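You operate a simulated robot arm through the tools that you are given. There is no shell and no other tool. Be economical: measure what you need, move in short steps, check, and stop when the job is done.

Carry out the task below with a simulated two-armed robot. There is one attempt and no reset: what you move stays moved.

TASK
Wipe off the splash and the stain, then fold the white cloth.
Fine: they lie on the side table and its hot plate; use the purple cloth, put it back; fold in half there; turn the hot plate dial to Low and leave it switched off. What is to be rubbed or washed off counts as gone when no trace of it is left.

It is judged by the outcome, as a careful person would: the job done as asked, and still so three seconds after it is handed in. It fails if anything else is knocked over, pushed out of place, dropped, spilled or broken. Flat cloth is picked up by pressing the open fingertips on it (5 to 10 N) and closing them slowly along it; thin cloth reads only 2 to 8 mm in the jaws.

THE ROBOT
Two 6-joint arms with three-finger grippers on one trunk, on a base that drives. Base frame: it is fixed to the floor where the robot stands at the start and does not move with it; the origin is under the middle of the robot, x ahead of it, y to its left, z up. Units: m, rad, N and s.
The left shoulder is at the start at [0.021, 0.17, 1.506], the right one opposite. Each reaches about 0.873 m from its shoulder. Places, roughly: hot plate dial [0.6, 0, 0.7]; hot plate switch [0.7, 0, 0.7]; pink plate (15x15x5 cm) [0.9, -0.1, 0.3]; purple cloth [1.75, 0.5, 0.75]; red tray [1.5, 0.25, 0.25]; splash on the side table [1.6, 0.4, 0.8]; stain on the hot plate [0.8, -0.2, 0.8]; top of the side table [1.5, 0.2, 0.8]; white cloth [1.25, 0.25, 0.75]; yellow plate (15x15x11 cm) [0.7, -0.2, 0.3]. Payload 2.2 kg a hand.
Tool frame (each hand has its own): the origin (TCP) lies between the finger pads and is the grasp point; the fingertips stand 0.025 m ahead of it; z points along the fingers, y is the line along which they close. The gripper opens to 0.104 m. The gripper's body begins 0.074 m behind the TCP.
Orientation is told as [roll, pitch, yaw] about the base's x, y, z axes, in that order, counted from this pose: with the fingers straight down and closing along the base's y, the tool's x points along the base's -x, its y along +y and its z along -z.

THE INTERFACE
- The arms move only by the tool drive_tool. It takes "left_moves", "right_moves" or both (then of equal length, played together; a hand with none holds still); each is a list of rows, each a list of 6 numbers: the shift along the tool's x, y, z in mm, then the turn, a rotation vector about the tool's x, y, z in rad. In form: [[x, y, z, rx, ry, rz], ...]. A call has 1 to 10 rows; each row shifts and turns the commanded pose from where the row before left it, along the tool's axes as they then stand. "left_jaw" and "right_jaw" are, for a hand that has rows, the opening in per cent of the stroke, from 0 (shut) to 100 (fully open), set as the call begins (left out, the last holds). Each row takes 0.2 s and may step no farther than 0.05 m and 0.15 rad from the row before; otherwise, or with a gripper value out of range, the whole call is refused. A pose out of reach is approached as far as the arm can. The call stops where the force on the tool passes 40 N (or 10 N more than at its start, if that is more) or the arm is blocked; 0.2 s more then pass. Each finger halts on what it meets, pressing with about 26 N; the grip force reading is that of the motor and also rises with nothing between the fingers. The clock runs only during rows and for 0.2 s after the last one: add rows that do not move to give the fingers time. It gives the time, the measured TCP pose, the force on the tool (base axes), the opening and the grip force at its end, in the units of the frame above (readings bear some noise), with the torque about the TCP (base axes, N m) and any sound that the robot's microphone picked up, and new pictures: "views" is both (left out), scene, wrist or none (wrist: the cameras of the hands that moved).
- Cameras (640 x 400 px; columns grow to the right, rows downward): "scene" is now at [0.1554, -0.0189, 1.3955]; the picture's right is [-0.21, -0.98, 0.00], its down [-0.60, 0.13, -0.79] and it looks along [0.77, -0.16, -0.61] (base axes); focal length 289 px, centre (320, 200). "left" rides on the left gripper at [0.082, -0.003, -0.104] in its tool frame; the picture's right is [0.04, 1.00, 0.00], its down [-0.75, 0.03, -0.66] and it looks along [-0.66, 0.03, 0.75] (tool axes); focal length 256 px, centre (320, 200). "right" rides on the right gripper at [0.082, 0.003, -0.104] in its tool frame; the picture's right is [-0.04, 1.00, 0.00], its down [-0.75, -0.03, -0.66] and it looks along [-0.66, -0.03, 0.75] (tool axes); focal length 256 px, centre (320, 200). There is no depth. A picture from a camera that has moved, and an enlarged one, comes with that camera's place and axes in the base frame and with its lens.
- lift_body(by): slides the trunk up (or, below 0, down) by that many m; the arms and the scene camera ride with it, the base frame stays. It gives what a move gives, with no picture.
- roll_base(legs): drives the robot by 1 to 6 legs, each [ahead, left, turn to the left] in m, m and rad, along the robot's own axes; the way and the turn of a leg run together, so that a leg with both is an arc; at most 1.5 m and 3.142 rad a leg. The arms and the cameras ride along, it lands a little off, and it stops where it bumps. It gives what a move gives, and a new picture of the scene camera.
- turn_head(pan, tilt): turns the head with the scene camera to pan (to the left, within 1.047 rad either way) and tilt (down, from -0.506 to 1.204), counted from straight ahead of the robot. It gives what a move gives, and a new picture of the scene camera.
- close_up(camera, box): a new picture of the part [left, top, right, bottom] of that camera's present view, enlarged. No time passes.
- hand_in(): hands the job in; it is judged then, once.

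Work in short steps. Places have to be worked out from the pictures, the camera data and where the tool is seen: move nearer, look again, correct. Check each grasp and each placing, and mend what went wrong. You have 120 turns and 260 pictures in all, those below and enlarged ones among them. Open the grippers and draw the arms clear of the work before you hand the job in, unless the task says otherwise; then end with one line.

The tools are called after "Call:" as a command line: name --argument value ..., lists and objects as JSON in quotes. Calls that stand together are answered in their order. drive_tool: Moves the arms, as the interface text tells. Its arguments: {"type":"object","properties":{"left_moves":{"type":"array"},"left_jaw":{"type":"number"},"right_moves":{"type":"array"},"right_jaw":{"type":"number"},"views":{"type":"string","enum":["both","scene","wrist","none"]}},"required":[]} The other tools are called the same way: lift_body (by) slides the trunk up or down; roll_base (legs) drives the base; turn_head (pan, tilt) turns the head that bears the scene camera; close_up (camera, box) takes an enlarged picture of a part of a camera's view; hand_in () hands the job in.

At the start:

```text
t: 0.0
left_ee_pos: [0.5556, 0.1948, 1.1382]
left_tool_rot: [0.0, -0.001, 0.0]
left_contact_force: [0.1, 0.0, 0.9]
left_ft_torque: [-0.02, 0.03, -0.01]
left_opening: 0.1038
left_grasp_force: 0.0
right_ee_pos: [0.5154, -0.3609, 1.1325]
right_tool_rot: [0.0, 0.0, 0.0]
right_contact_force: [-0.1, 0.5, -0.5]
right_ft_torque: [0.04, 0.02, 0.09]
right_opening: 0.1042
right_grasp_force: 0.2
trunk travel left (down, up): [-0.698, 0.044]
robot x, y, heading: [0.0017, -0.0028, -0.002]
head pan, tilt: [-0.209, 0.661]
```

scene: 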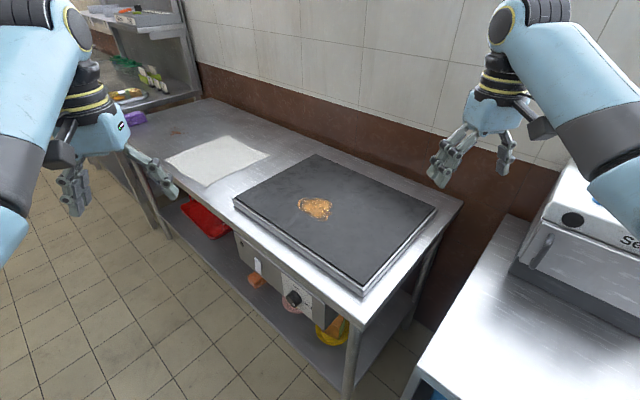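
right: 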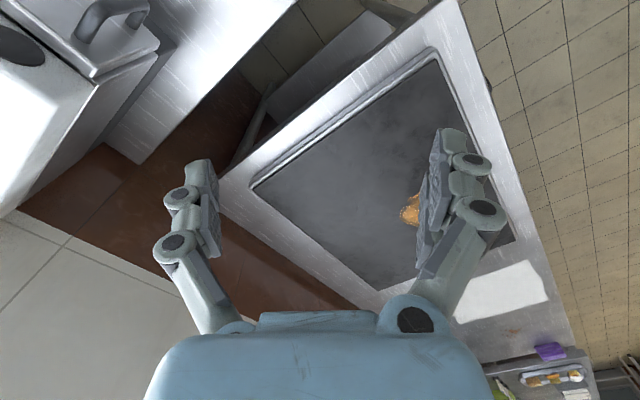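
left: 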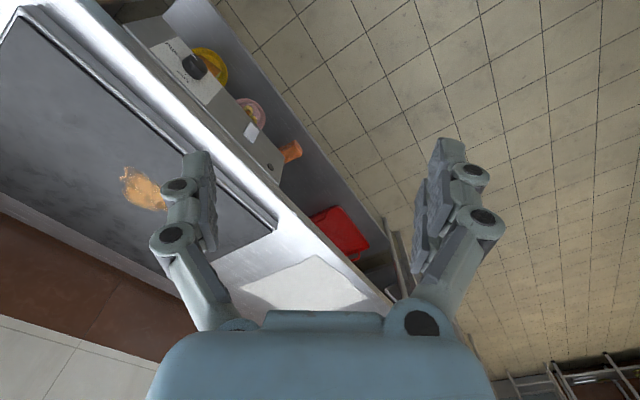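

I'll start by enlarging the parts of the scene that matter: the control panel and the far table end.

Call:
close_up --camera "scene" --box '[220, 220, 380, 360]'

Call:
close_up --camera "scene" --box '[80, 70, 300, 210]'

Call:
close_up --camera "left" --box '[130, 10, 390, 270]'

```text
2.86 times, centred on (300, 290) of scene
camera zoom: at [0.1554, -0.0189, 1.3955], right [-0.21, -0.98, 0.0], down [-0.6, 0.13, -0.79], along [0.77, -0.16, -0.61], focal length 825 px, centre (377, -57)
```

zoom: 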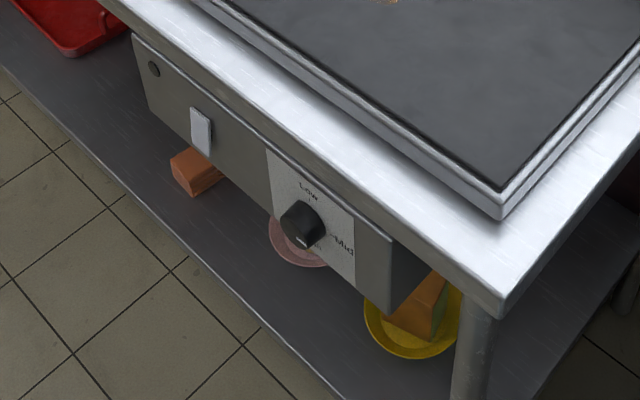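

```text
2.86 times, centred on (190, 140) of scene
camera zoom: at [0.1554, -0.0189, 1.3955], right [-0.21, -0.98, 0.0], down [-0.6, 0.13, -0.79], along [0.77, -0.16, -0.61], focal length 825 px, centre (691, 371)
```

zoom: 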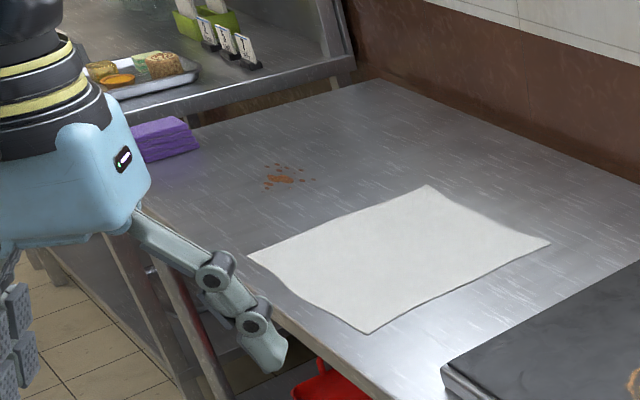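

```text
1.54 times, centred on (260, 140) of left
camera zoom: at [0.4734, 0.192, 1.2408], right [-0.04, 1.0, 0.0], down [0.75, 0.03, 0.66], along [0.66, 0.03, -0.75], focal length 394 px, centre (412, 292)
```

zoom: 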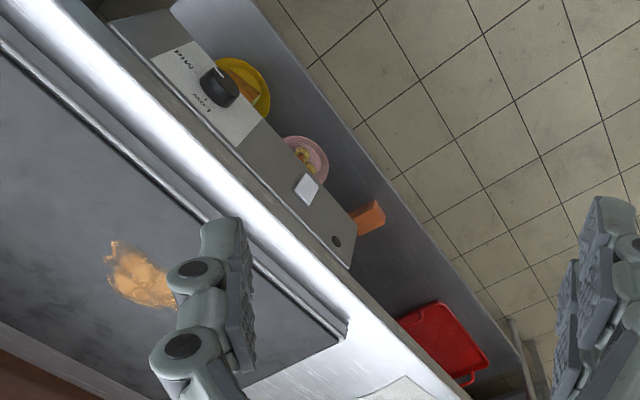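

The table's front edge runs along about (0.82, 0.57), so I need to stand in front facing heading about -0.97. I first drive parallel to the edge with some margin, then turn to face the table.

Call:
roll_base --legs '[[0.884, 0.792, 0], [0, 0, -0.967]]'

Call:
turn_head --pan 0.0 --tilt 0.85

```text
t: 8.5
left_ee_pos: [1.3538, 0.4483, 1.1365]
left_tool_rot: [0.0, 0.001, -0.976]
left_contact_force: [0.0, -0.5, 0.2]
left_ft_torque: [-0.02, 0.0, 0.01]
left_opening: 0.1039
left_grasp_force: 0.1
right_ee_pos: [0.8715, 0.1711, 1.1321]
right_tool_rot: [0.001, 0.001, -0.977]
right_contact_force: [-0.2, 0.1, -0.2]
right_ft_torque: [0.01, -0.03, 0.0]
right_opening: 0.1039
right_grasp_force: 0.1
trunk travel left (down, up): [-0.698, 0.044]
robot x, y, heading: [0.8821, 0.798, -0.978]
head pan, tilt: [-0.209, 0.661]
camera scene: at [0.9542, 0.6597, 1.3955], right [-0.93, -0.37, 0.0], down [-0.23, 0.57, -0.79], along [0.3, -0.73, -0.61], focal length 289 px, centre (320, 200)
```

scene: 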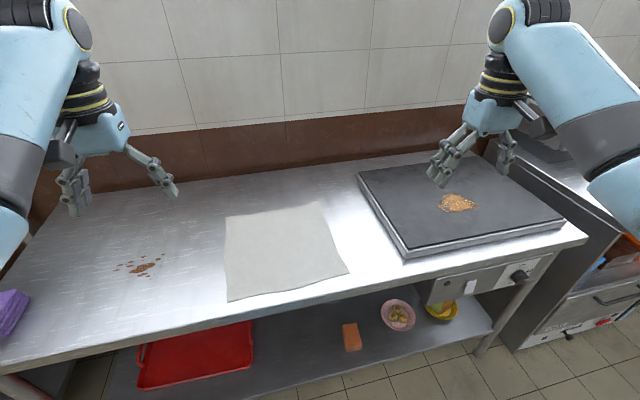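

```text
t: 9.3
left_ee_pos: [1.3542, 0.4475, 1.1357]
left_tool_rot: [-0.001, 0.0, -0.977]
left_contact_force: [0.1, 0.5, 1.5]
left_ft_torque: [0.03, -0.01, -0.03]
left_opening: 0.1039
left_grasp_force: 0.0
right_ee_pos: [0.8712, 0.171, 1.1331]
right_tool_rot: [0.001, -0.001, -0.977]
right_contact_force: [0.1, 0.3, -0.2]
right_ft_torque: [0.0, 0.01, -0.04]
right_opening: 0.1038
right_grasp_force: 0.0
trunk travel left (down, up): [-0.698, 0.044]
robot x, y, heading: [0.8825, 0.8033, -0.977]
head pan, tilt: [0.0, 0.85]
camera scene: at [0.9656, 0.6749, 1.38], right [-0.83, -0.56, 0.0], down [-0.42, 0.62, -0.66], along [0.37, -0.55, -0.75], focal length 289 px, centre (320, 200)
```

scene: 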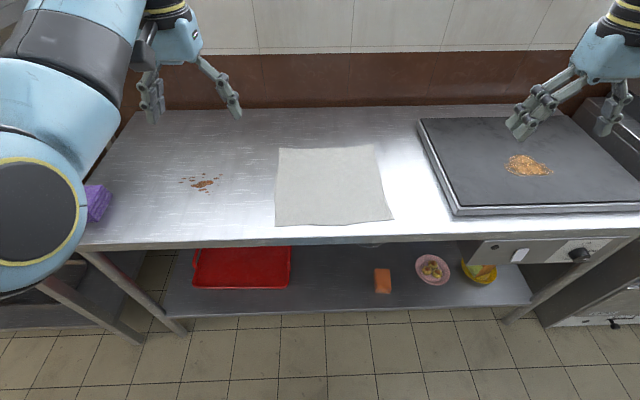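

The table edge is about 0.04 rad off square to me. I'll shift left 0.3 m, square up and look at the purple cloth.

Call:
roll_base --legs '[[0, 0.3, 0.042]]'

Call:
turn_head --pan 0.5 --tilt 0.75

```text
t: 11.3
left_ee_pos: [1.6119, 0.6378, 1.1375]
left_tool_rot: [0.0, 0.0, -0.941]
left_contact_force: [-0.8, -0.4, -0.9]
left_ft_torque: [-0.02, 0.04, -0.02]
left_opening: 0.104
left_grasp_force: 0.0
right_ee_pos: [1.1408, 0.3416, 1.1324]
right_tool_rot: [0.001, -0.002, -0.939]
right_contact_force: [-0.5, -0.2, 0.1]
right_ft_torque: [-0.01, -0.01, -0.02]
right_opening: 0.104
right_grasp_force: 0.0
trunk travel left (down, up): [-0.698, 0.044]
robot x, y, heading: [1.1254, 0.9725, -0.939]
head pan, tilt: [0.0, 0.85]
camera scene: at [1.2157, 0.8505, 1.38], right [-0.81, -0.59, 0.0], down [-0.44, 0.61, -0.66], along [0.39, -0.53, -0.75], focal length 289 px, centre (320, 200)
```

scene: 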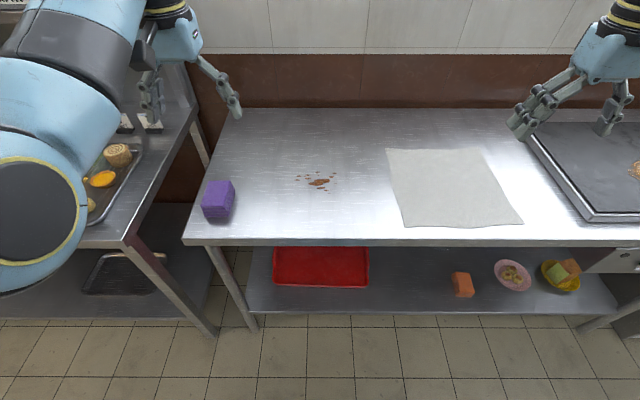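

```text
t: 12.2
left_ee_pos: [1.6122, 0.6389, 1.1369]
left_tool_rot: [0.0, 0.001, -0.94]
left_contact_force: [0.1, 0.5, -0.6]
left_ft_torque: [-0.03, -0.01, -0.02]
left_opening: 0.1039
left_grasp_force: 0.2
right_ee_pos: [1.141, 0.3426, 1.1322]
right_tool_rot: [-0.001, 0.001, -0.94]
right_contact_force: [-0.1, 0.0, -0.6]
right_ft_torque: [-0.02, 0.03, -0.01]
right_opening: 0.104
right_grasp_force: 0.1
trunk travel left (down, up): [-0.698, 0.044]
robot x, y, heading: [1.1316, 0.9744, -0.943]
head pan, tilt: [0.499, 0.75]
camera scene: at [1.2438, 0.8778, 1.388], right [-0.43, -0.9, 0.0], down [-0.62, 0.29, -0.73], along [0.66, -0.31, -0.68], focal length 289 px, centre (320, 200)
```

scene: 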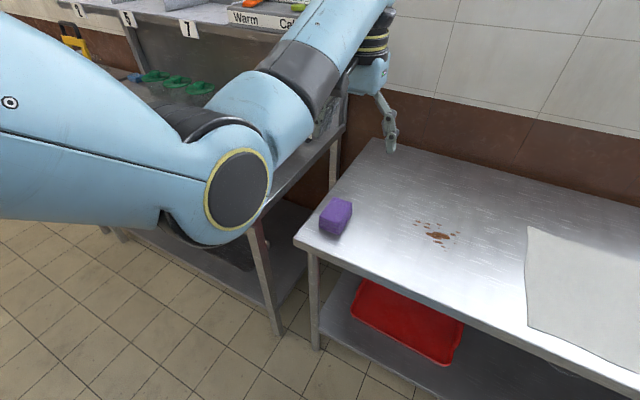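

The purple cloth is a small folded pad at about (1.743, 0.59). I lower the trunk 0.25 m to get reach, then look closer.

Call:
lift_body --by -0.25

Call:
drive_tool --left_moves '[[0, 0, 0, 0, 0, 0]]' --views "both"

Call:
close_up --camera "scene" --box '[260, 100, 500, 300]'

```text
t: 14.8
left_ee_pos: [1.6123, 0.6398, 0.8875]
left_tool_rot: [0.0, 0.0, -0.94]
left_contact_force: [-0.5, -0.1, 0.5]
left_ft_torque: [-0.01, 0.01, 0.01]
left_opening: 0.1038
left_grasp_force: 0.1
right_ee_pos: [1.14, 0.342, 0.8827]
right_tool_rot: [-0.001, -0.002, -0.939]
right_contact_force: [-0.1, -0.5, 0.1]
right_ft_torque: [0.0, -0.02, 0.0]
right_opening: 0.1037
right_grasp_force: 0.0
trunk travel left (down, up): [-0.448, 0.294]
robot x, y, heading: [1.1256, 0.9742, -0.94]
head pan, tilt: [0.499, 0.75]
```

```text
t: 15.2
left_ee_pos: [1.6121, 0.6387, 0.8872]
left_tool_rot: [0.0, 0.0, -0.94]
left_contact_force: [0.4, 1.1, 0.4]
left_ft_torque: [-0.01, -0.02, -0.01]
left_opening: 0.1041
left_grasp_force: 0.0
right_ee_pos: [1.1399, 0.3421, 0.8816]
right_tool_rot: [0.001, -0.003, -0.939]
right_contact_force: [0.0, -0.1, -0.3]
right_ft_torque: [0.01, 0.0, -0.01]
right_opening: 0.104
right_grasp_force: 0.0
trunk travel left (down, up): [-0.448, 0.294]
robot x, y, heading: [1.1253, 0.9714, -0.935]
head pan, tilt: [0.499, 0.75]
camera scene: at [1.2457, 0.8758, 1.1357], right [-0.43, -0.9, 0.0], down [-0.62, 0.29, -0.73], along [0.66, -0.31, -0.68], focal length 289 px, centre (320, 200)
camera left: at [1.5611, 0.7027, 0.991], right [0.78, 0.62, 0.0], down [0.47, -0.59, 0.66], along [0.41, -0.51, -0.75], focal length 256 px, centre (320, 200)
```

scene: 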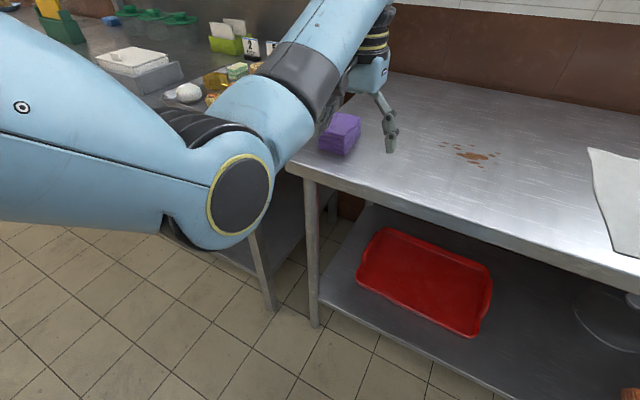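
left: 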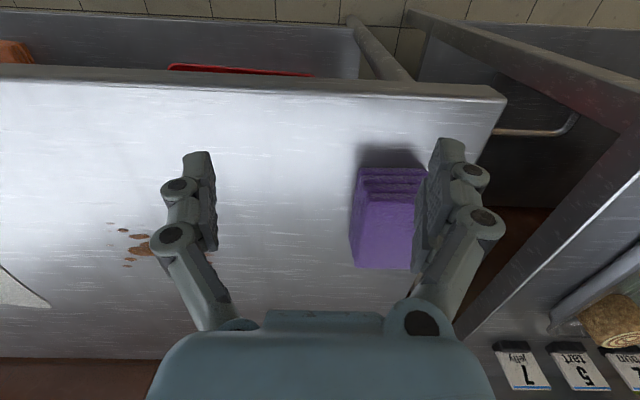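

```text
2.00 times, centred on (380, 200) of scene
camera zoom: at [1.2457, 0.8758, 1.1357], right [-0.43, -0.9, 0.0], down [-0.62, 0.29, -0.73], along [0.66, -0.31, -0.68], focal length 578 px, centre (200, 200)
```

zoom: 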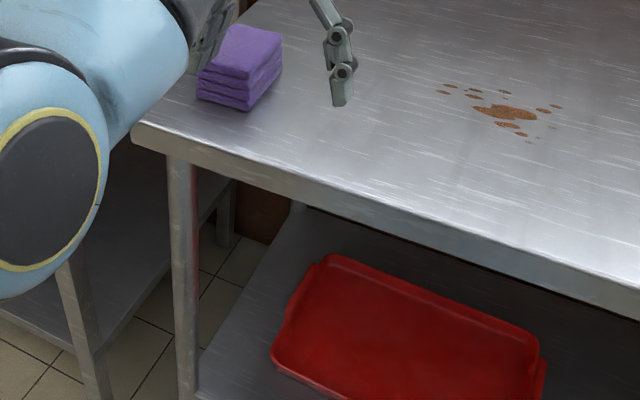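

Triangulation puts the table top at z ≈ 0.812 and the pad's top centre near (1.698, 0.615, 0.855), roughly 6 × 9 × 4 cm. I raise the left hand a little and move over the pad to check alignment.

Call:
drive_tool --left_moves '[[0, 0, -25, 0, 0, 0], [-35, 28, 0, 0, 0, 0], [-35, 27, 0, 0, 0, 0], [0, 0, 0, 0, 0, 0]]' --left_jaw 88 --views "both"

```text
t: 16.2
left_ee_pos: [1.7037, 0.6041, 0.9006]
left_tool_rot: [0.001, -0.001, -0.939]
left_contact_force: [-0.7, 0.6, 0.3]
left_ft_torque: [0.03, 0.0, -0.01]
left_opening: 0.0915
left_grasp_force: 0.0
left hand out of reach, approached as far as the arm can: row 1
right_ee_pos: [1.1393, 0.3429, 0.8821]
right_tool_rot: [0.001, -0.003, -0.94]
right_contact_force: [0.1, 0.1, 0.4]
right_ft_torque: [-0.03, -0.03, 0.03]
right_opening: 0.1038
right_grasp_force: 0.1
trunk travel left (down, up): [-0.448, 0.294]
robot x, y, heading: [1.1258, 0.9734, -0.937]
head pan, tilt: [0.499, 0.75]
camera scene: at [1.2455, 0.876, 1.1357], right [-0.43, -0.9, 0.0], down [-0.62, 0.29, -0.73], along [0.66, -0.31, -0.68], focal length 289 px, centre (320, 200)
camera left: at [1.6522, 0.6686, 1.0038], right [0.78, 0.62, 0.0], down [0.47, -0.59, 0.66], along [0.41, -0.51, -0.75], focal length 256 px, centre (320, 200)
```

scene: 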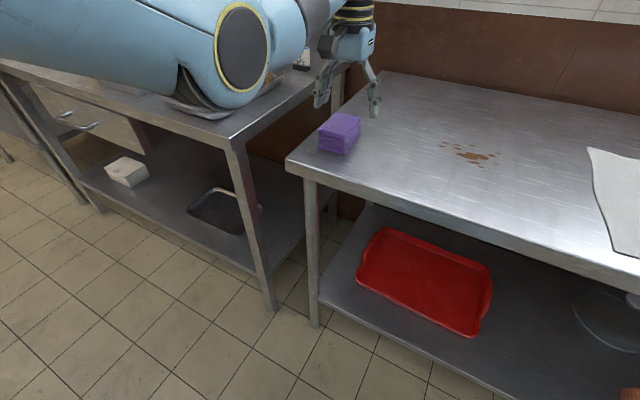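
left: 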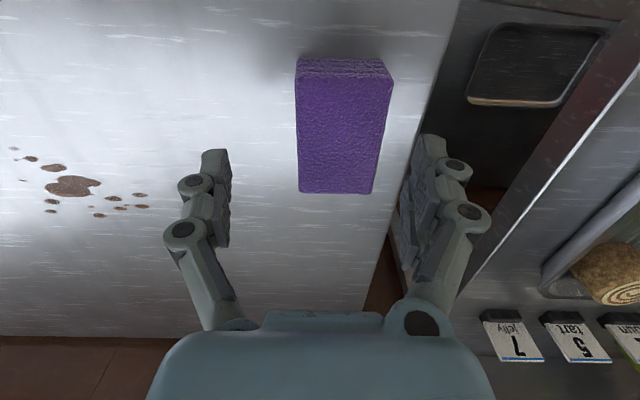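

The pad is about 13 mm to the left of the jaws' centre. The elbow has swung out over the neighbouring counter, so I check its clearance before going lower.

Call:
turn_head --pan 1.0 --tilt 0.6

```text
t: 17.1
left_ee_pos: [1.7037, 0.6046, 0.9002]
left_tool_rot: [0.0, -0.001, -0.94]
left_contact_force: [-1.3, -0.3, 0.2]
left_ft_torque: [0.01, -0.02, 0.03]
left_opening: 0.0913
left_grasp_force: 0.0
right_ee_pos: [1.1411, 0.3426, 0.8819]
right_tool_rot: [0.001, -0.003, -0.939]
right_contact_force: [0.2, 0.0, 0.0]
right_ft_torque: [-0.01, 0.0, -0.01]
right_opening: 0.104
right_grasp_force: 0.1
trunk travel left (down, up): [-0.448, 0.294]
robot x, y, heading: [1.1307, 0.9728, -0.94]
head pan, tilt: [1.0, 0.6]
camera scene: at [1.2591, 0.9163, 1.1485], right [0.06, -1.0, 0.0], down [-0.56, -0.03, -0.82], along [0.82, 0.05, -0.57], focal length 289 px, centre (320, 200)
```

scene: 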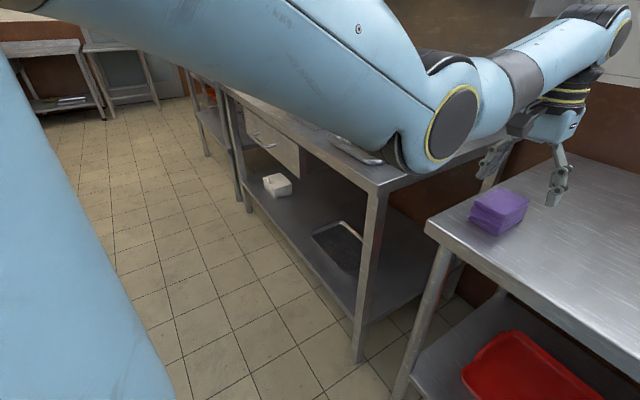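

The elbow is fairly low over the counter's tray. Raising the trunk 0.12 m and reaching down straighter gives more clearance.

Call:
lift_body --by 0.12

Call:
drive_tool --left_moves '[[0, 13, 0, 0, 0, 0], [3, 0, 40, 0, 0, 0], [0, 0, 40, 0, 0, 0], [0, 0, 40, 0, 0, 0], [0, 0, 0, 0, 0, 0]]' --left_jaw 88 --views "both"

```text
t: 18.6
left_ee_pos: [1.7019, 0.6051, 1.0212]
left_tool_rot: [0.0, 0.001, -0.94]
left_contact_force: [-0.4, -1.0, -0.6]
left_ft_torque: [-0.03, 0.02, 0.02]
left_opening: 0.0914
left_grasp_force: 0.0
right_ee_pos: [1.1407, 0.3419, 1.0011]
right_tool_rot: [-0.001, -0.002, -0.94]
right_contact_force: [-0.2, -0.1, 0.0]
right_ft_torque: [-0.04, 0.03, -0.02]
right_opening: 0.104
right_grasp_force: 0.1
trunk travel left (down, up): [-0.568, 0.174]
robot x, y, heading: [1.1306, 0.9687, -0.937]
head pan, tilt: [1.0, 0.6]
```

```text
t: 19.8
left_ee_pos: [1.7135, 0.6185, 0.8993]
left_tool_rot: [-0.001, -0.003, -0.939]
left_contact_force: [-0.4, 0.7, 0.3]
left_ft_torque: [0.0, 0.0, -0.03]
left_opening: 0.0916
left_grasp_force: 0.1
right_ee_pos: [1.141, 0.3418, 1.0017]
right_tool_rot: [-0.001, -0.003, -0.937]
right_contact_force: [-0.5, -0.6, 0.6]
right_ft_torque: [0.0, 0.05, -0.01]
right_opening: 0.1038
right_grasp_force: 0.0
trunk travel left (down, up): [-0.568, 0.174]
robot x, y, heading: [1.127, 0.9677, -0.94]
head pan, tilt: [1.0, 0.6]
camera scene: at [1.2575, 0.9187, 1.2705], right [0.06, -1.0, 0.0], down [-0.56, -0.03, -0.83], along [0.82, 0.05, -0.56], focal length 289 px, centre (320, 200)
camera left: at [1.6616, 0.6835, 1.0038], right [0.78, 0.62, 0.0], down [0.47, -0.59, 0.66], along [0.41, -0.51, -0.75], focal length 256 px, centre (320, 200)
```

scene: 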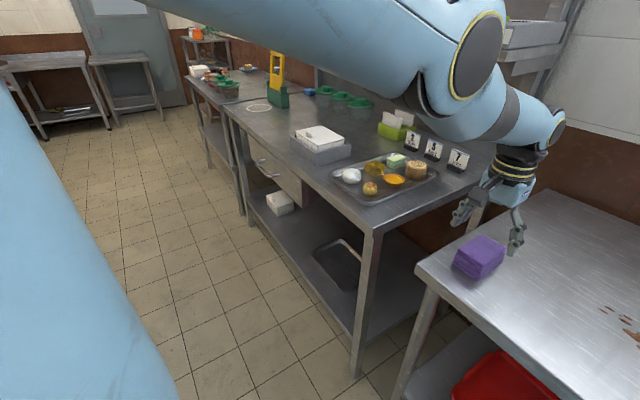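
left: 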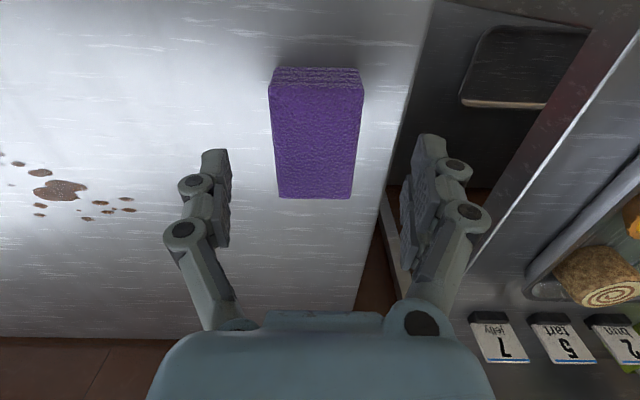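

The pad is centred between the fingers and the elbow is well clear. I descend 50 mm and close partly on it.

Call:
drive_tool --left_moves '[[0, 0, 25, 0, 0, 0], [0, 0, 25, 0, 0, 0], [0, 0, 0, 0, 0, 0]]' --views "none"

Call:
drive_tool --left_moves '[[0, 0, 0, 0, 0, 0], [0, 0, 0, 0, 0, 0], [0, 0, 0, 0, 0, 0], [0, 0, 0, 0, 0, 0]]' --left_jaw 40 --views "wrist"

```text
t: 20.6
left_ee_pos: [1.7008, 0.6297, 0.8702]
left_tool_rot: [0.0, 0.0, -0.938]
left_contact_force: [-0.3, -0.1, 0.0]
left_ft_torque: [0.02, 0.02, 0.01]
left_opening: 0.0916
left_grasp_force: 0.0
left hand out of reach, approached as far as the arm can: row 1, 2
right_ee_pos: [1.1398, 0.3407, 1.0032]
right_tool_rot: [-0.001, -0.002, -0.938]
right_contact_force: [0.2, -0.2, -0.8]
right_ft_torque: [-0.02, 0.02, -0.04]
right_opening: 0.104
right_grasp_force: 0.0
trunk travel left (down, up): [-0.568, 0.174]
robot x, y, heading: [1.1265, 0.9696, -0.934]
head pan, tilt: [1.0, 0.6]
```

```text
t: 21.6
left_ee_pos: [1.701, 0.6295, 0.8693]
left_tool_rot: [0.0, 0.001, -0.94]
left_contact_force: [0.4, 1.0, 0.3]
left_ft_torque: [0.0, -0.05, -0.02]
left_opening: 0.0595
left_grasp_force: 25.6
right_ee_pos: [1.14, 0.3422, 1.0022]
right_tool_rot: [-0.002, -0.002, -0.937]
right_contact_force: [0.3, 0.8, 0.2]
right_ft_torque: [0.02, 0.01, 0.01]
right_opening: 0.104
right_grasp_force: 0.0
trunk travel left (down, up): [-0.568, 0.174]
robot x, y, heading: [1.1302, 0.9707, -0.937]
head pan, tilt: [1.0, 0.6]
camera left: at [1.6505, 0.6943, 0.974], right [0.78, 0.62, 0.0], down [0.47, -0.59, 0.66], along [0.41, -0.51, -0.75], focal length 256 px, centre (320, 200)
```

left: 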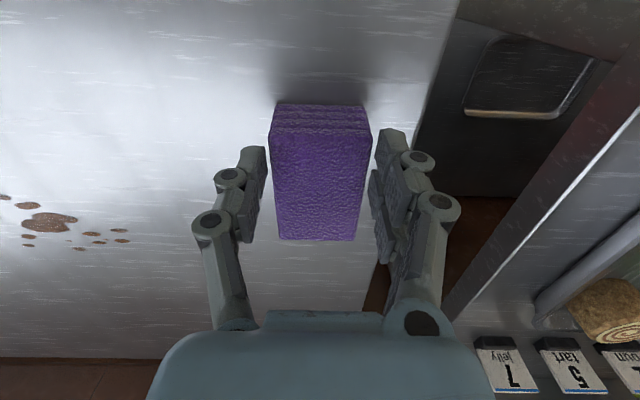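

The arm ran out of reach: it stopped at z = 0.870 and 17 mm short, so the grip is shallow and off-centre. I release, rise, lower the trunk a little and regrip properly.

Call:
drive_tool --left_moves '[[0, 0, 0, 0, 0, 0], [0, 0, 0, 0, 0, 0], [0, 0, -40, 0, 0, 0], [0, 0, 0, 0, 0, 0]]' --left_jaw 88 --views "none"

Call:
lift_body --by -0.055

Call:
drive_tool --left_moves '[[0, 0, 0, 0, 0, 0]]' --views "wrist"

```text
t: 22.6
left_ee_pos: [1.702, 0.6301, 0.9082]
left_tool_rot: [0.0, 0.001, -0.94]
left_contact_force: [0.2, -0.4, 0.4]
left_ft_torque: [0.01, 0.02, 0.0]
left_opening: 0.0917
left_grasp_force: 0.0
right_ee_pos: [1.1405, 0.3424, 1.002]
right_tool_rot: [0.0, -0.002, -0.941]
right_contact_force: [0.6, 0.5, 0.0]
right_ft_torque: [0.02, 0.0, 0.02]
right_opening: 0.104
right_grasp_force: 0.1
trunk travel left (down, up): [-0.568, 0.174]
robot x, y, heading: [1.1246, 0.9727, -0.935]
head pan, tilt: [1.0, 0.6]
```

```text
t: 23.6
left_ee_pos: [1.699, 0.63, 0.8574]
left_tool_rot: [0.001, 0.0, -0.939]
left_contact_force: [0.3, -0.2, -0.3]
left_ft_torque: [-0.06, -0.02, 0.0]
left_opening: 0.0914
left_grasp_force: 0.0
right_ee_pos: [1.1402, 0.3427, 0.9477]
right_tool_rot: [0.0, -0.002, -0.938]
right_contact_force: [0.0, -0.3, 0.5]
right_ft_torque: [0.0, -0.02, 0.0]
right_opening: 0.104
right_grasp_force: 0.0
trunk travel left (down, up): [-0.513, 0.229]
robot x, y, heading: [1.13, 0.9728, -0.935]
head pan, tilt: [1.0, 0.6]
```

```text
t: 24.0
left_ee_pos: [1.6991, 0.6294, 0.8565]
left_tool_rot: [-0.002, 0.0, -0.939]
left_contact_force: [0.2, -0.7, 0.6]
left_ft_torque: [-0.02, 0.0, 0.02]
left_opening: 0.0914
left_grasp_force: 0.0
right_ee_pos: [1.1414, 0.3425, 0.9469]
right_tool_rot: [-0.001, 0.0, -0.939]
right_contact_force: [-0.1, -0.9, 0.1]
right_ft_torque: [0.03, 0.01, -0.01]
right_opening: 0.1037
right_grasp_force: 0.0
trunk travel left (down, up): [-0.513, 0.229]
robot x, y, heading: [1.1267, 0.9692, -0.941]
head pan, tilt: [1.0, 0.6]
camera left: at [1.6486, 0.6937, 0.9607], right [0.78, 0.62, 0.0], down [0.47, -0.59, 0.66], along [0.41, -0.51, -0.75], focal length 256 px, centre (320, 200)
```

left: 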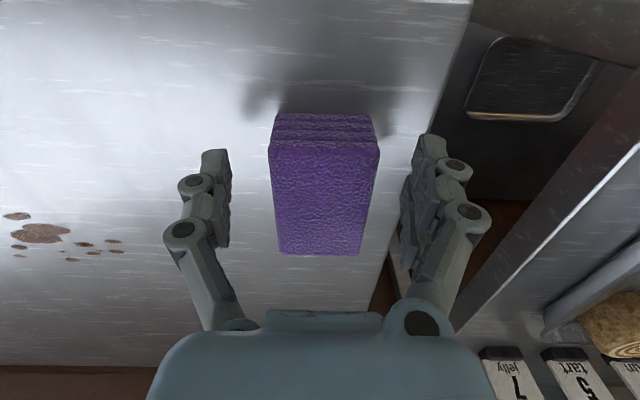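

The pad centre is 18 mm ahead and 2 mm left. I move there, go down 8 mm and grip.

Call:
drive_tool --left_moves '[[-18, 2, 0, 0, 0, 0], [0, 0, 8, 0, 0, 0], [0, 0, 0, 0, 0, 0]]' --views "none"

Call:
drive_tool --left_moves '[[0, 0, 0, 0, 0, 0], [0, 0, 0, 0, 0, 0], [0, 0, 0, 0, 0, 0], [0, 0, 0, 0, 0, 0]]' --left_jaw 40 --views "wrist"

```text
t: 24.8
left_ee_pos: [1.7123, 0.6163, 0.849]
left_tool_rot: [-0.002, 0.0, -0.939]
left_contact_force: [0.1, -0.3, -0.4]
left_ft_torque: [0.0, 0.0, 0.01]
left_opening: 0.0916
left_grasp_force: 0.0
right_ee_pos: [1.1399, 0.3412, 0.947]
right_tool_rot: [-0.001, -0.003, -0.939]
right_contact_force: [-0.9, -0.1, 0.4]
right_ft_torque: [-0.01, 0.02, 0.02]
right_opening: 0.104
right_grasp_force: 0.1
trunk travel left (down, up): [-0.513, 0.229]
robot x, y, heading: [1.1282, 0.9723, -0.941]
head pan, tilt: [1.0, 0.6]
```

```text
t: 25.8
left_ee_pos: [1.7118, 0.6157, 0.8501]
left_tool_rot: [0.001, 0.001, -0.939]
left_contact_force: [1.3, 0.5, 1.0]
left_ft_torque: [-0.04, 0.01, -0.01]
left_opening: 0.0603
left_grasp_force: 25.8
right_ee_pos: [1.1396, 0.3421, 0.947]
right_tool_rot: [0.0, -0.001, -0.939]
right_contact_force: [0.3, -0.8, -0.3]
right_ft_torque: [0.0, -0.01, -0.01]
right_opening: 0.104
right_grasp_force: 0.1
trunk travel left (down, up): [-0.513, 0.229]
robot x, y, heading: [1.1244, 0.9735, -0.945]
head pan, tilt: [1.0, 0.6]
camera left: at [1.6606, 0.6803, 0.9532], right [0.78, 0.62, 0.0], down [0.47, -0.59, 0.66], along [0.41, -0.51, -0.75], focal length 256 px, centre (320, 200)
```

left: 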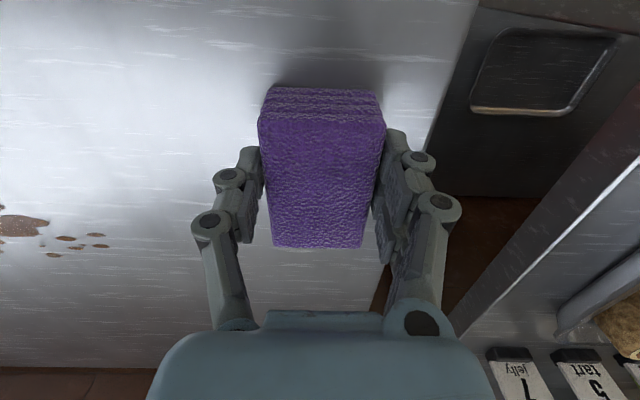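

Gripped at 60 mm, 26 N; I note the home pose: TCP (1.712, 0.616, 0.850), yaw -0.939. I lift with the trunk, then drive right and slightly ahead so the hand is above the splash.

Call:
lift_body --by 0.04

Call:
roll_base --legs '[[0.07, -0.25, 0]]'

Call:
turn_head --pan 0.15 --tilt 0.75

Call:
drive_tool --left_moves '[[0, 0, 0, 0, 0, 0]]' --views "wrist"

```text
t: 26.6
left_ee_pos: [1.7114, 0.6166, 0.8884]
left_tool_rot: [0.001, 0.001, -0.938]
left_contact_force: [-0.1, 0.3, 0.1]
left_ft_torque: [-0.02, -0.02, -0.03]
left_opening: 0.0415
left_grasp_force: 0.0
right_ee_pos: [1.1403, 0.3421, 0.9869]
right_tool_rot: [0.0, -0.002, -0.94]
right_contact_force: [-0.4, 0.5, 0.0]
right_ft_torque: [0.0, 0.0, -0.01]
right_opening: 0.1038
right_grasp_force: 0.0
trunk travel left (down, up): [-0.553, 0.189]
robot x, y, heading: [1.1221, 0.9754, -0.935]
head pan, tilt: [1.0, 0.6]
```

```text
t: 28.5
left_ee_pos: [1.554, 0.4134, 0.8897]
left_tool_rot: [-0.002, 0.0, -0.939]
left_contact_force: [-0.2, -0.1, 0.3]
left_ft_torque: [0.0, -0.02, 0.03]
left_opening: 0.0418
left_grasp_force: 0.1
right_ee_pos: [0.9818, 0.1385, 0.9866]
right_tool_rot: [0.001, -0.003, -0.94]
right_contact_force: [0.3, -0.9, -0.4]
right_ft_torque: [0.04, -0.04, 0.03]
right_opening: 0.104
right_grasp_force: 0.1
trunk travel left (down, up): [-0.553, 0.189]
robot x, y, heading: [0.9707, 0.7704, -0.941]
head pan, tilt: [1.0, 0.6]
camera scene: at [1.0991, 0.7147, 1.2553], right [0.06, -1.0, 0.0], down [-0.56, -0.03, -0.83], along [0.82, 0.05, -0.56], focal length 289 px, centre (320, 200)
```

scene: 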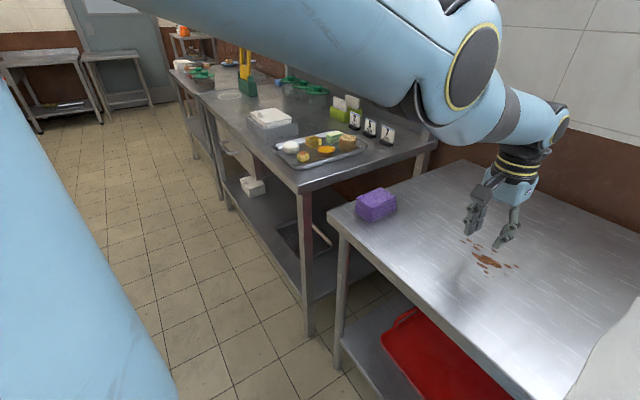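

```text
t: 29.6
left_ee_pos: [1.5529, 0.4134, 0.8889]
left_tool_rot: [-0.003, -0.001, -0.94]
left_contact_force: [-0.3, -0.5, 0.0]
left_ft_torque: [0.0, -0.02, 0.01]
left_opening: 0.0416
left_grasp_force: 0.1
right_ee_pos: [0.9818, 0.1393, 0.9869]
right_tool_rot: [0.0, -0.001, -0.939]
right_contact_force: [-0.5, 0.9, -0.4]
right_ft_torque: [0.02, -0.02, -0.03]
right_opening: 0.104
right_grasp_force: 0.1
trunk travel left (down, up): [-0.553, 0.189]
robot x, y, heading: [0.9686, 0.7677, -0.937]
head pan, tilt: [0.15, 0.75]
camera scene: at [1.07, 0.6514, 1.2424], right [-0.71, -0.71, 0.0], down [-0.48, 0.48, -0.73], along [0.52, -0.52, -0.68], focal length 289 px, centre (320, 200)
```

scene: 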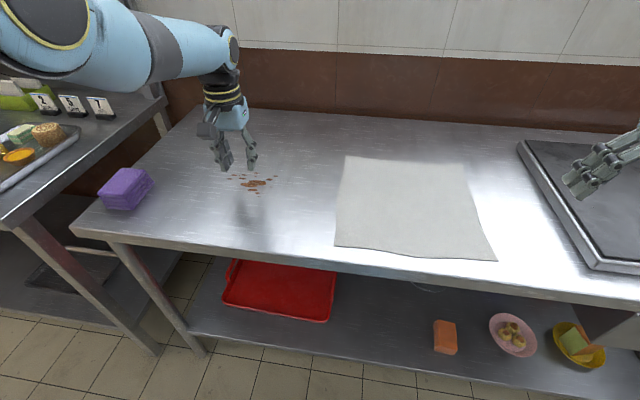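

```text
t: 30.1
left_ee_pos: [1.553, 0.4135, 0.8884]
left_tool_rot: [0.0, -0.002, -0.939]
left_contact_force: [-0.1, 0.0, -0.2]
left_ft_torque: [0.0, 0.01, 0.0]
left_opening: 0.0415
left_grasp_force: 0.0
right_ee_pos: [0.983, 0.1391, 0.9874]
right_tool_rot: [0.001, -0.002, -0.94]
right_contact_force: [-1.1, -0.4, 0.2]
right_ft_torque: [0.0, 0.02, -0.02]
right_opening: 0.1041
right_grasp_force: 0.1
trunk travel left (down, up): [-0.553, 0.189]
robot x, y, heading: [0.9696, 0.7666, -0.939]
head pan, tilt: [0.15, 0.75]
camera left: at [1.5027, 0.4778, 0.9925], right [0.78, 0.62, 0.0], down [0.47, -0.59, 0.66], along [0.41, -0.51, -0.75], focal length 256 px, centre (320, 200)
```

left: 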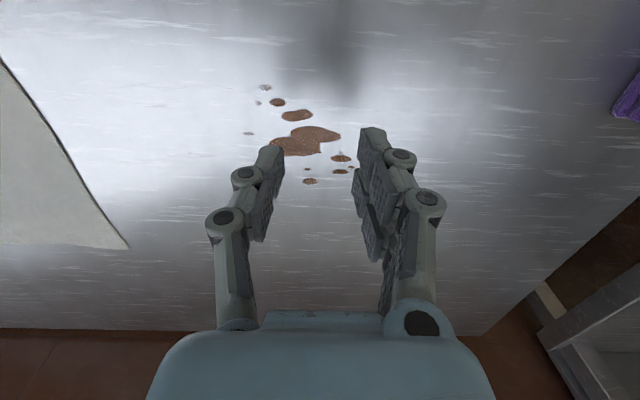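

The pad slipped out as I lifted: opening is 0.0415 with no grip force, because I closed only to 40 %. It still sits in place, so I go back to regrip with full closing and a check before driving. Splash noted at (1.552, 0.398).

Call:
roll_base --legs '[[-0.07, 0.25, 0]]'

Call:
drive_tool --left_moves '[[0, 0, 0, 0, 0, 0], [0, 0, 0, 0, 0, 0], [0, 0, 0, 0, 0, 0]]' --left_jaw 88 --views "wrist"

```text
t: 31.9
left_ee_pos: [1.7158, 0.6188, 0.8894]
left_tool_rot: [-0.002, 0.0, -0.936]
left_contact_force: [0.0, -0.1, 0.1]
left_ft_torque: [-0.04, 0.03, 0.03]
left_opening: 0.0416
left_grasp_force: 0.0
right_ee_pos: [1.145, 0.3449, 0.9872]
right_tool_rot: [0.001, -0.001, -0.935]
right_contact_force: [0.0, -0.6, 0.8]
right_ft_torque: [-0.03, 0.02, -0.04]
right_opening: 0.1041
right_grasp_force: 0.0
trunk travel left (down, up): [-0.553, 0.189]
robot x, y, heading: [1.1322, 0.9705, -0.939]
head pan, tilt: [0.15, 0.75]
camera scene: at [1.2323, 0.857, 1.2424], right [-0.71, -0.71, 0.0], down [-0.48, 0.48, -0.73], along [0.52, -0.52, -0.68], focal length 289 px, centre (320, 200)
```

scene: 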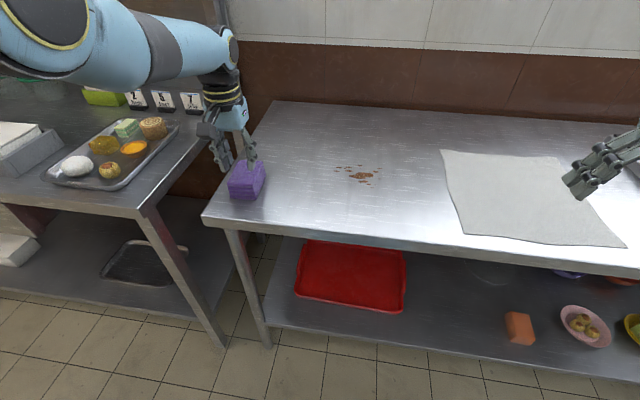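

```text
t: 32.7
left_ee_pos: [1.7157, 0.6203, 0.8886]
left_tool_rot: [0.0, 0.0, -0.937]
left_contact_force: [0.8, -0.2, -0.3]
left_ft_torque: [-0.01, 0.0, 0.04]
left_opening: 0.0917
left_grasp_force: 0.1
right_ee_pos: [1.1458, 0.3439, 0.9855]
right_tool_rot: [0.0, -0.002, -0.935]
right_contact_force: [-0.7, 0.4, -0.3]
right_ft_torque: [0.02, 0.03, -0.01]
right_opening: 0.1039
right_grasp_force: 0.0
trunk travel left (down, up): [-0.553, 0.189]
robot x, y, heading: [1.1271, 0.9719, -0.931]
head pan, tilt: [0.15, 0.75]
camera left: at [1.6651, 0.6839, 0.9926], right [0.78, 0.62, 0.0], down [0.47, -0.59, 0.66], along [0.41, -0.51, -0.75], focal length 256 px, centre (320, 200)
```

left: 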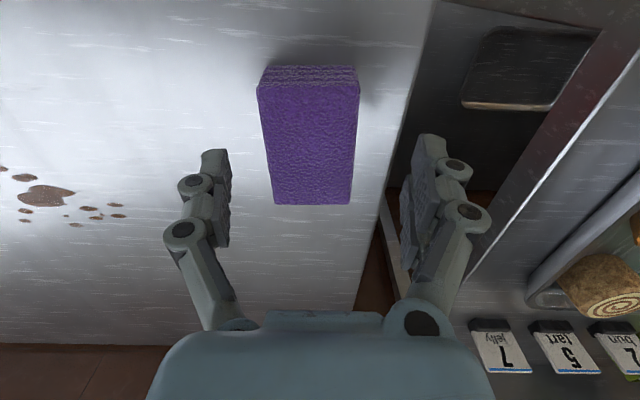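

The pad is still in place, 3 mm to the right of the jaws' centre. I adjust, lower with the trunk and close fully this time.

Call:
drive_tool --left_moves '[[0, -3, 0, 0, 0, 0]]' --views "none"

Call:
lift_body --by -0.042

Call:
drive_tool --left_moves '[[0, 0, 0, 0, 0, 0], [0, 0, 0, 0, 0, 0], [0, 0, 0, 0, 0, 0], [0, 0, 0, 0, 0, 0], [0, 0, 0, 0, 0, 0]]' --left_jaw 0 --views "none"

Call:
lift_body --by 0.03

Call:
drive_tool --left_moves '[[0, 0, 0, 0, 0, 0]]' --views "both"

```text
t: 33.1
left_ee_pos: [1.7139, 0.6173, 0.8881]
left_tool_rot: [0.0, 0.001, -0.936]
left_contact_force: [0.3, 0.9, -0.6]
left_ft_torque: [0.02, 0.01, -0.02]
left_opening: 0.0915
left_grasp_force: 0.2
right_ee_pos: [1.1461, 0.3446, 0.9875]
right_tool_rot: [0.001, 0.0, -0.936]
right_contact_force: [-0.2, 0.2, 0.4]
right_ft_torque: [0.0, 0.01, 0.01]
right_opening: 0.1038
right_grasp_force: 0.1
trunk travel left (down, up): [-0.553, 0.189]
robot x, y, heading: [1.1285, 0.9744, -0.936]
head pan, tilt: [0.15, 0.75]
```

```text
t: 34.0
left_ee_pos: [1.7136, 0.6182, 0.8468]
left_tool_rot: [-0.001, 0.002, -0.935]
left_contact_force: [-0.4, -0.3, 0.3]
left_ft_torque: [0.0, 0.0, 0.01]
left_opening: 0.0918
left_grasp_force: 0.1
right_ee_pos: [1.1466, 0.3437, 0.9452]
right_tool_rot: [0.001, -0.002, -0.935]
right_contact_force: [0.7, -0.2, 0.1]
right_ft_torque: [-0.01, -0.02, -0.03]
right_opening: 0.104
right_grasp_force: 0.0
trunk travel left (down, up): [-0.511, 0.231]
robot x, y, heading: [1.1302, 0.9756, -0.937]
head pan, tilt: [0.15, 0.75]
```

```text
t: 35.2
left_ee_pos: [1.7146, 0.6184, 0.8464]
left_tool_rot: [0.001, 0.001, -0.934]
left_contact_force: [-1.0, -0.7, 0.6]
left_ft_torque: [-0.03, 0.08, 0.03]
left_opening: 0.0613
left_grasp_force: 26.4
right_ee_pos: [1.1456, 0.3439, 0.9456]
right_tool_rot: [0.0, -0.001, -0.935]
right_contact_force: [0.2, 0.8, 0.6]
right_ft_torque: [0.02, 0.03, -0.01]
right_opening: 0.1041
right_grasp_force: 0.1
trunk travel left (down, up): [-0.511, 0.231]
robot x, y, heading: [1.1291, 0.9761, -0.935]
head pan, tilt: [0.15, 0.75]
```

```text
t: 35.9
left_ee_pos: [1.7143, 0.6194, 0.876]
left_tool_rot: [-0.001, 0.001, -0.935]
left_contact_force: [-0.3, -0.5, -0.9]
left_ft_torque: [0.03, 0.02, -0.04]
left_opening: 0.061
left_grasp_force: 26.0
right_ee_pos: [1.1456, 0.3434, 0.9751]
right_tool_rot: [0.001, -0.002, -0.934]
right_contact_force: [0.0, 0.0, -0.4]
right_ft_torque: [0.01, 0.0, 0.06]
right_opening: 0.1037
right_grasp_force: 0.1
trunk travel left (down, up): [-0.541, 0.201]
robot x, y, heading: [1.1302, 0.976, -0.937]
head pan, tilt: [0.15, 0.75]
```

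```text
t: 36.3
left_ee_pos: [1.7134, 0.6187, 0.8759]
left_tool_rot: [0.0, -0.002, -0.936]
left_contact_force: [0.1, 0.5, -1.0]
left_ft_torque: [0.01, 0.06, -0.03]
left_opening: 0.061
left_grasp_force: 26.0
right_ee_pos: [1.1464, 0.3435, 0.9756]
right_tool_rot: [0.0, -0.002, -0.936]
right_contact_force: [-0.1, -0.1, -0.2]
right_ft_torque: [0.01, -0.03, 0.0]
right_opening: 0.104
right_grasp_force: 0.1
trunk travel left (down, up): [-0.541, 0.201]
robot x, y, heading: [1.1305, 0.9719, -0.939]
head pan, tilt: [0.15, 0.75]
camera scene: at [1.2319, 0.856, 1.2302], right [-0.71, -0.71, 0.0], down [-0.48, 0.48, -0.73], along [0.52, -0.52, -0.68], focal length 289 px, centre (320, 200)
camera left: at [1.6628, 0.6821, 0.9804], right [0.78, 0.62, 0.0], down [0.47, -0.59, 0.66], along [0.41, -0.51, -0.75], focal length 256 px, centre (320, 200)
```

scene: 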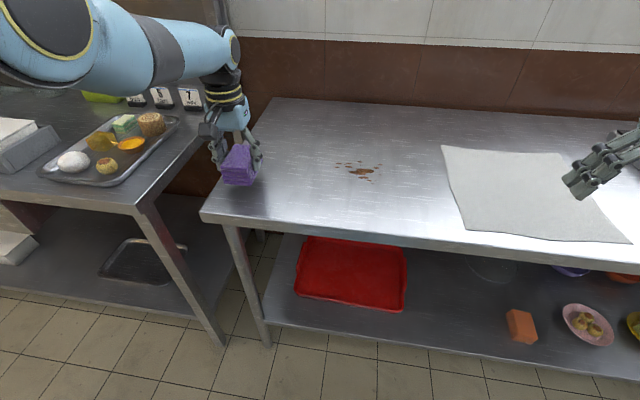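
left: 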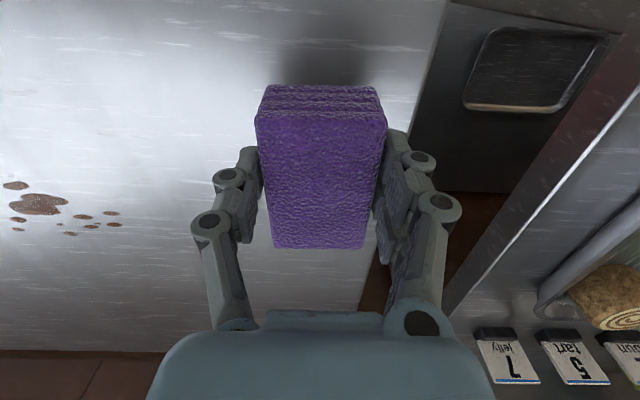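

The pad is held firmly at 61 mm, 26 N. I drive over the splash again.

Call:
roll_base --legs '[[0.09, -0.255, 0]]'

Call:
drive_tool --left_moves '[[0, 0, 0, 0, 0, 0]]' --views "wrist"

```text
t: 38.2
left_ee_pos: [1.5598, 0.3926, 0.8775]
left_tool_rot: [-0.001, 0.003, -0.935]
left_contact_force: [-0.5, -0.5, -0.3]
left_ft_torque: [0.01, -0.01, 0.01]
left_opening: 0.061
left_grasp_force: 25.9
right_ee_pos: [0.9909, 0.1173, 0.9745]
right_tool_rot: [0.002, 0.0, -0.935]
right_contact_force: [0.0, 0.2, -0.1]
right_ft_torque: [0.04, -0.03, 0.03]
right_opening: 0.1037
right_grasp_force: 0.0
trunk travel left (down, up): [-0.541, 0.201]
robot x, y, heading: [0.9789, 0.7483, -0.937]
head pan, tilt: [0.15, 0.75]
camera scene: at [1.0771, 0.6294, 1.2302], right [-0.71, -0.71, 0.0], down [-0.48, 0.48, -0.73], along [0.52, -0.52, -0.68], focal length 289 px, centre (320, 200)
```

scene: 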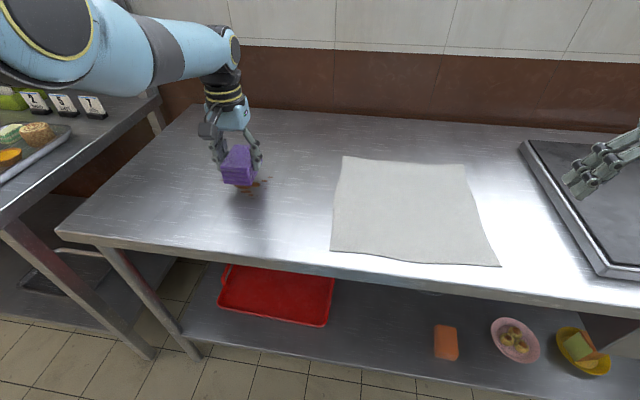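

```text
t: 38.6
left_ee_pos: [1.5604, 0.391, 0.8767]
left_tool_rot: [0.0, 0.002, -0.935]
left_contact_force: [-0.2, 0.8, -0.8]
left_ft_torque: [-0.01, -0.03, 0.0]
left_opening: 0.0609
left_grasp_force: 25.2
right_ee_pos: [0.9914, 0.1185, 0.9749]
right_tool_rot: [0.0, -0.001, -0.936]
right_contact_force: [0.4, 0.1, 0.5]
right_ft_torque: [0.01, -0.01, 0.0]
right_opening: 0.1039
right_grasp_force: 0.0
trunk travel left (down, up): [-0.541, 0.201]
robot x, y, heading: [0.9796, 0.7495, -0.936]
head pan, tilt: [0.15, 0.75]
camera left: at [1.5085, 0.4565, 0.9804], right [0.78, 0.63, 0.0], down [0.47, -0.59, 0.66], along [0.41, -0.51, -0.76], focal length 256 px, centre (320, 200)
```

left: 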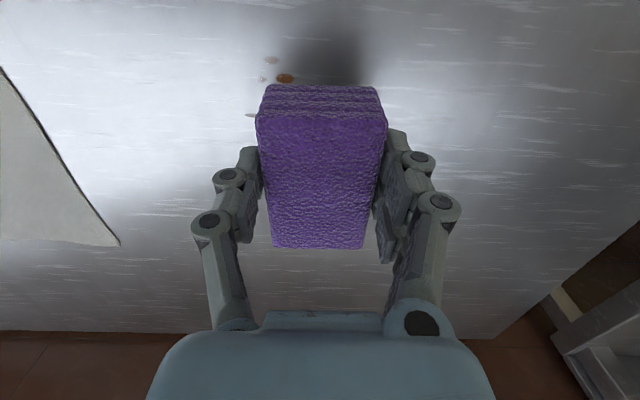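

I lower the pad onto the table by trunk to just above contact, then press gently with the arm.

Call:
lift_body --by -0.028

Call:
drive_tool --left_moves '[[0, 0, 3, 0, 0, 0], [0, 0, 0, 0, 0, 0]]' --views "none"

```text
t: 39.4
left_ee_pos: [1.559, 0.3928, 0.849]
left_tool_rot: [0.0, 0.0, -0.934]
left_contact_force: [-0.7, -0.4, -0.8]
left_ft_torque: [0.01, 0.0, 0.02]
left_opening: 0.0607
left_grasp_force: 25.8
right_ee_pos: [0.9924, 0.1175, 0.9472]
right_tool_rot: [0.0, -0.002, -0.934]
right_contact_force: [-0.5, 0.7, 0.6]
right_ft_torque: [-0.01, -0.01, 0.01]
right_opening: 0.1041
right_grasp_force: 0.1
trunk travel left (down, up): [-0.513, 0.229]
robot x, y, heading: [0.9749, 0.7484, -0.935]
head pan, tilt: [0.15, 0.75]
```

```text
t: 40.0
left_ee_pos: [1.5592, 0.3909, 0.8455]
left_tool_rot: [0.001, -0.002, -0.935]
left_contact_force: [-0.3, 0.5, 6.8]
left_ft_torque: [0.15, 0.32, 0.0]
left_opening: 0.0606
left_grasp_force: 26.4
right_ee_pos: [0.9919, 0.119, 0.9475]
right_tool_rot: [0.0, -0.002, -0.936]
right_contact_force: [0.0, -0.4, 0.5]
right_ft_torque: [0.0, -0.02, -0.01]
right_opening: 0.1039
right_grasp_force: 0.0
trunk travel left (down, up): [-0.513, 0.229]
robot x, y, heading: [0.9706, 0.7465, -0.937]
head pan, tilt: [0.15, 0.75]
```

Contact at 7 N. I rub across the splash in strokes.

Call:
drive_tool --left_moves '[[0, 25, 0, 0, 0, 0], [0, -35, 0, 0, 0, 0], [0, -30, 0, 0, 0, 0], [25, 0, 0, 0, 0, 0], [0, 35, 0, 0, 0, 0], [0, 30, 0, 0, 0, 0], [-35, 0, 0, 0, 0, 0], [0, -35, 0, 0, 0, 0], [0, -30, 0, 0, 0, 0], [0, 0, 0, 0, 0, 0]]' --views "both"

```text
t: 42.2
left_ee_pos: [1.5252, 0.3707, 0.847]
left_tool_rot: [0.001, 0.0, -0.935]
left_contact_force: [1.4, 0.4, 4.5]
left_ft_torque: [0.19, 0.05, -0.03]
left_opening: 0.0608
left_grasp_force: 26.2
left hand out of reach, approached as far as the arm can: row 7
right_ee_pos: [0.9925, 0.1188, 0.947]
right_tool_rot: [-0.001, -0.001, -0.935]
right_contact_force: [0.4, -1.0, -0.4]
right_ft_torque: [0.0, 0.0, -0.03]
right_opening: 0.1041
right_grasp_force: 0.1
trunk travel left (down, up): [-0.513, 0.229]
robot x, y, heading: [0.9767, 0.7468, -0.935]
head pan, tilt: [0.15, 0.75]
camera scene: at [1.0777, 0.6302, 1.202], right [-0.71, -0.71, 0.0], down [-0.48, 0.48, -0.73], along [0.52, -0.52, -0.68], focal length 289 px, centre (320, 200)
camera left: at [1.4744, 0.4341, 0.9506], right [0.78, 0.62, 0.0], down [0.47, -0.59, 0.66], along [0.41, -0.51, -0.75], focal length 256 px, centre (320, 200)
```

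scene: 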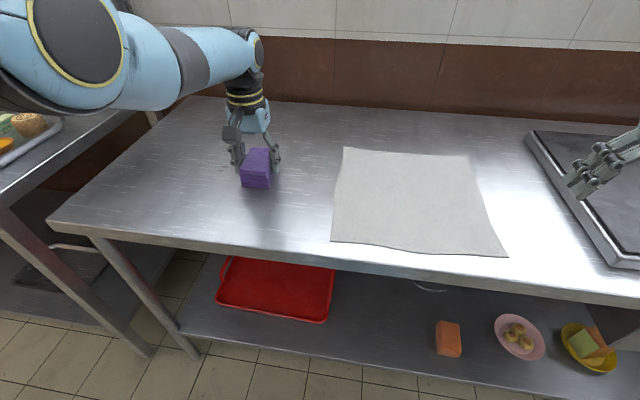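
left: 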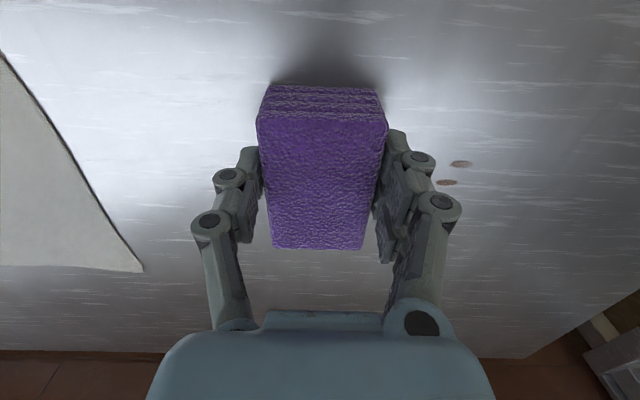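

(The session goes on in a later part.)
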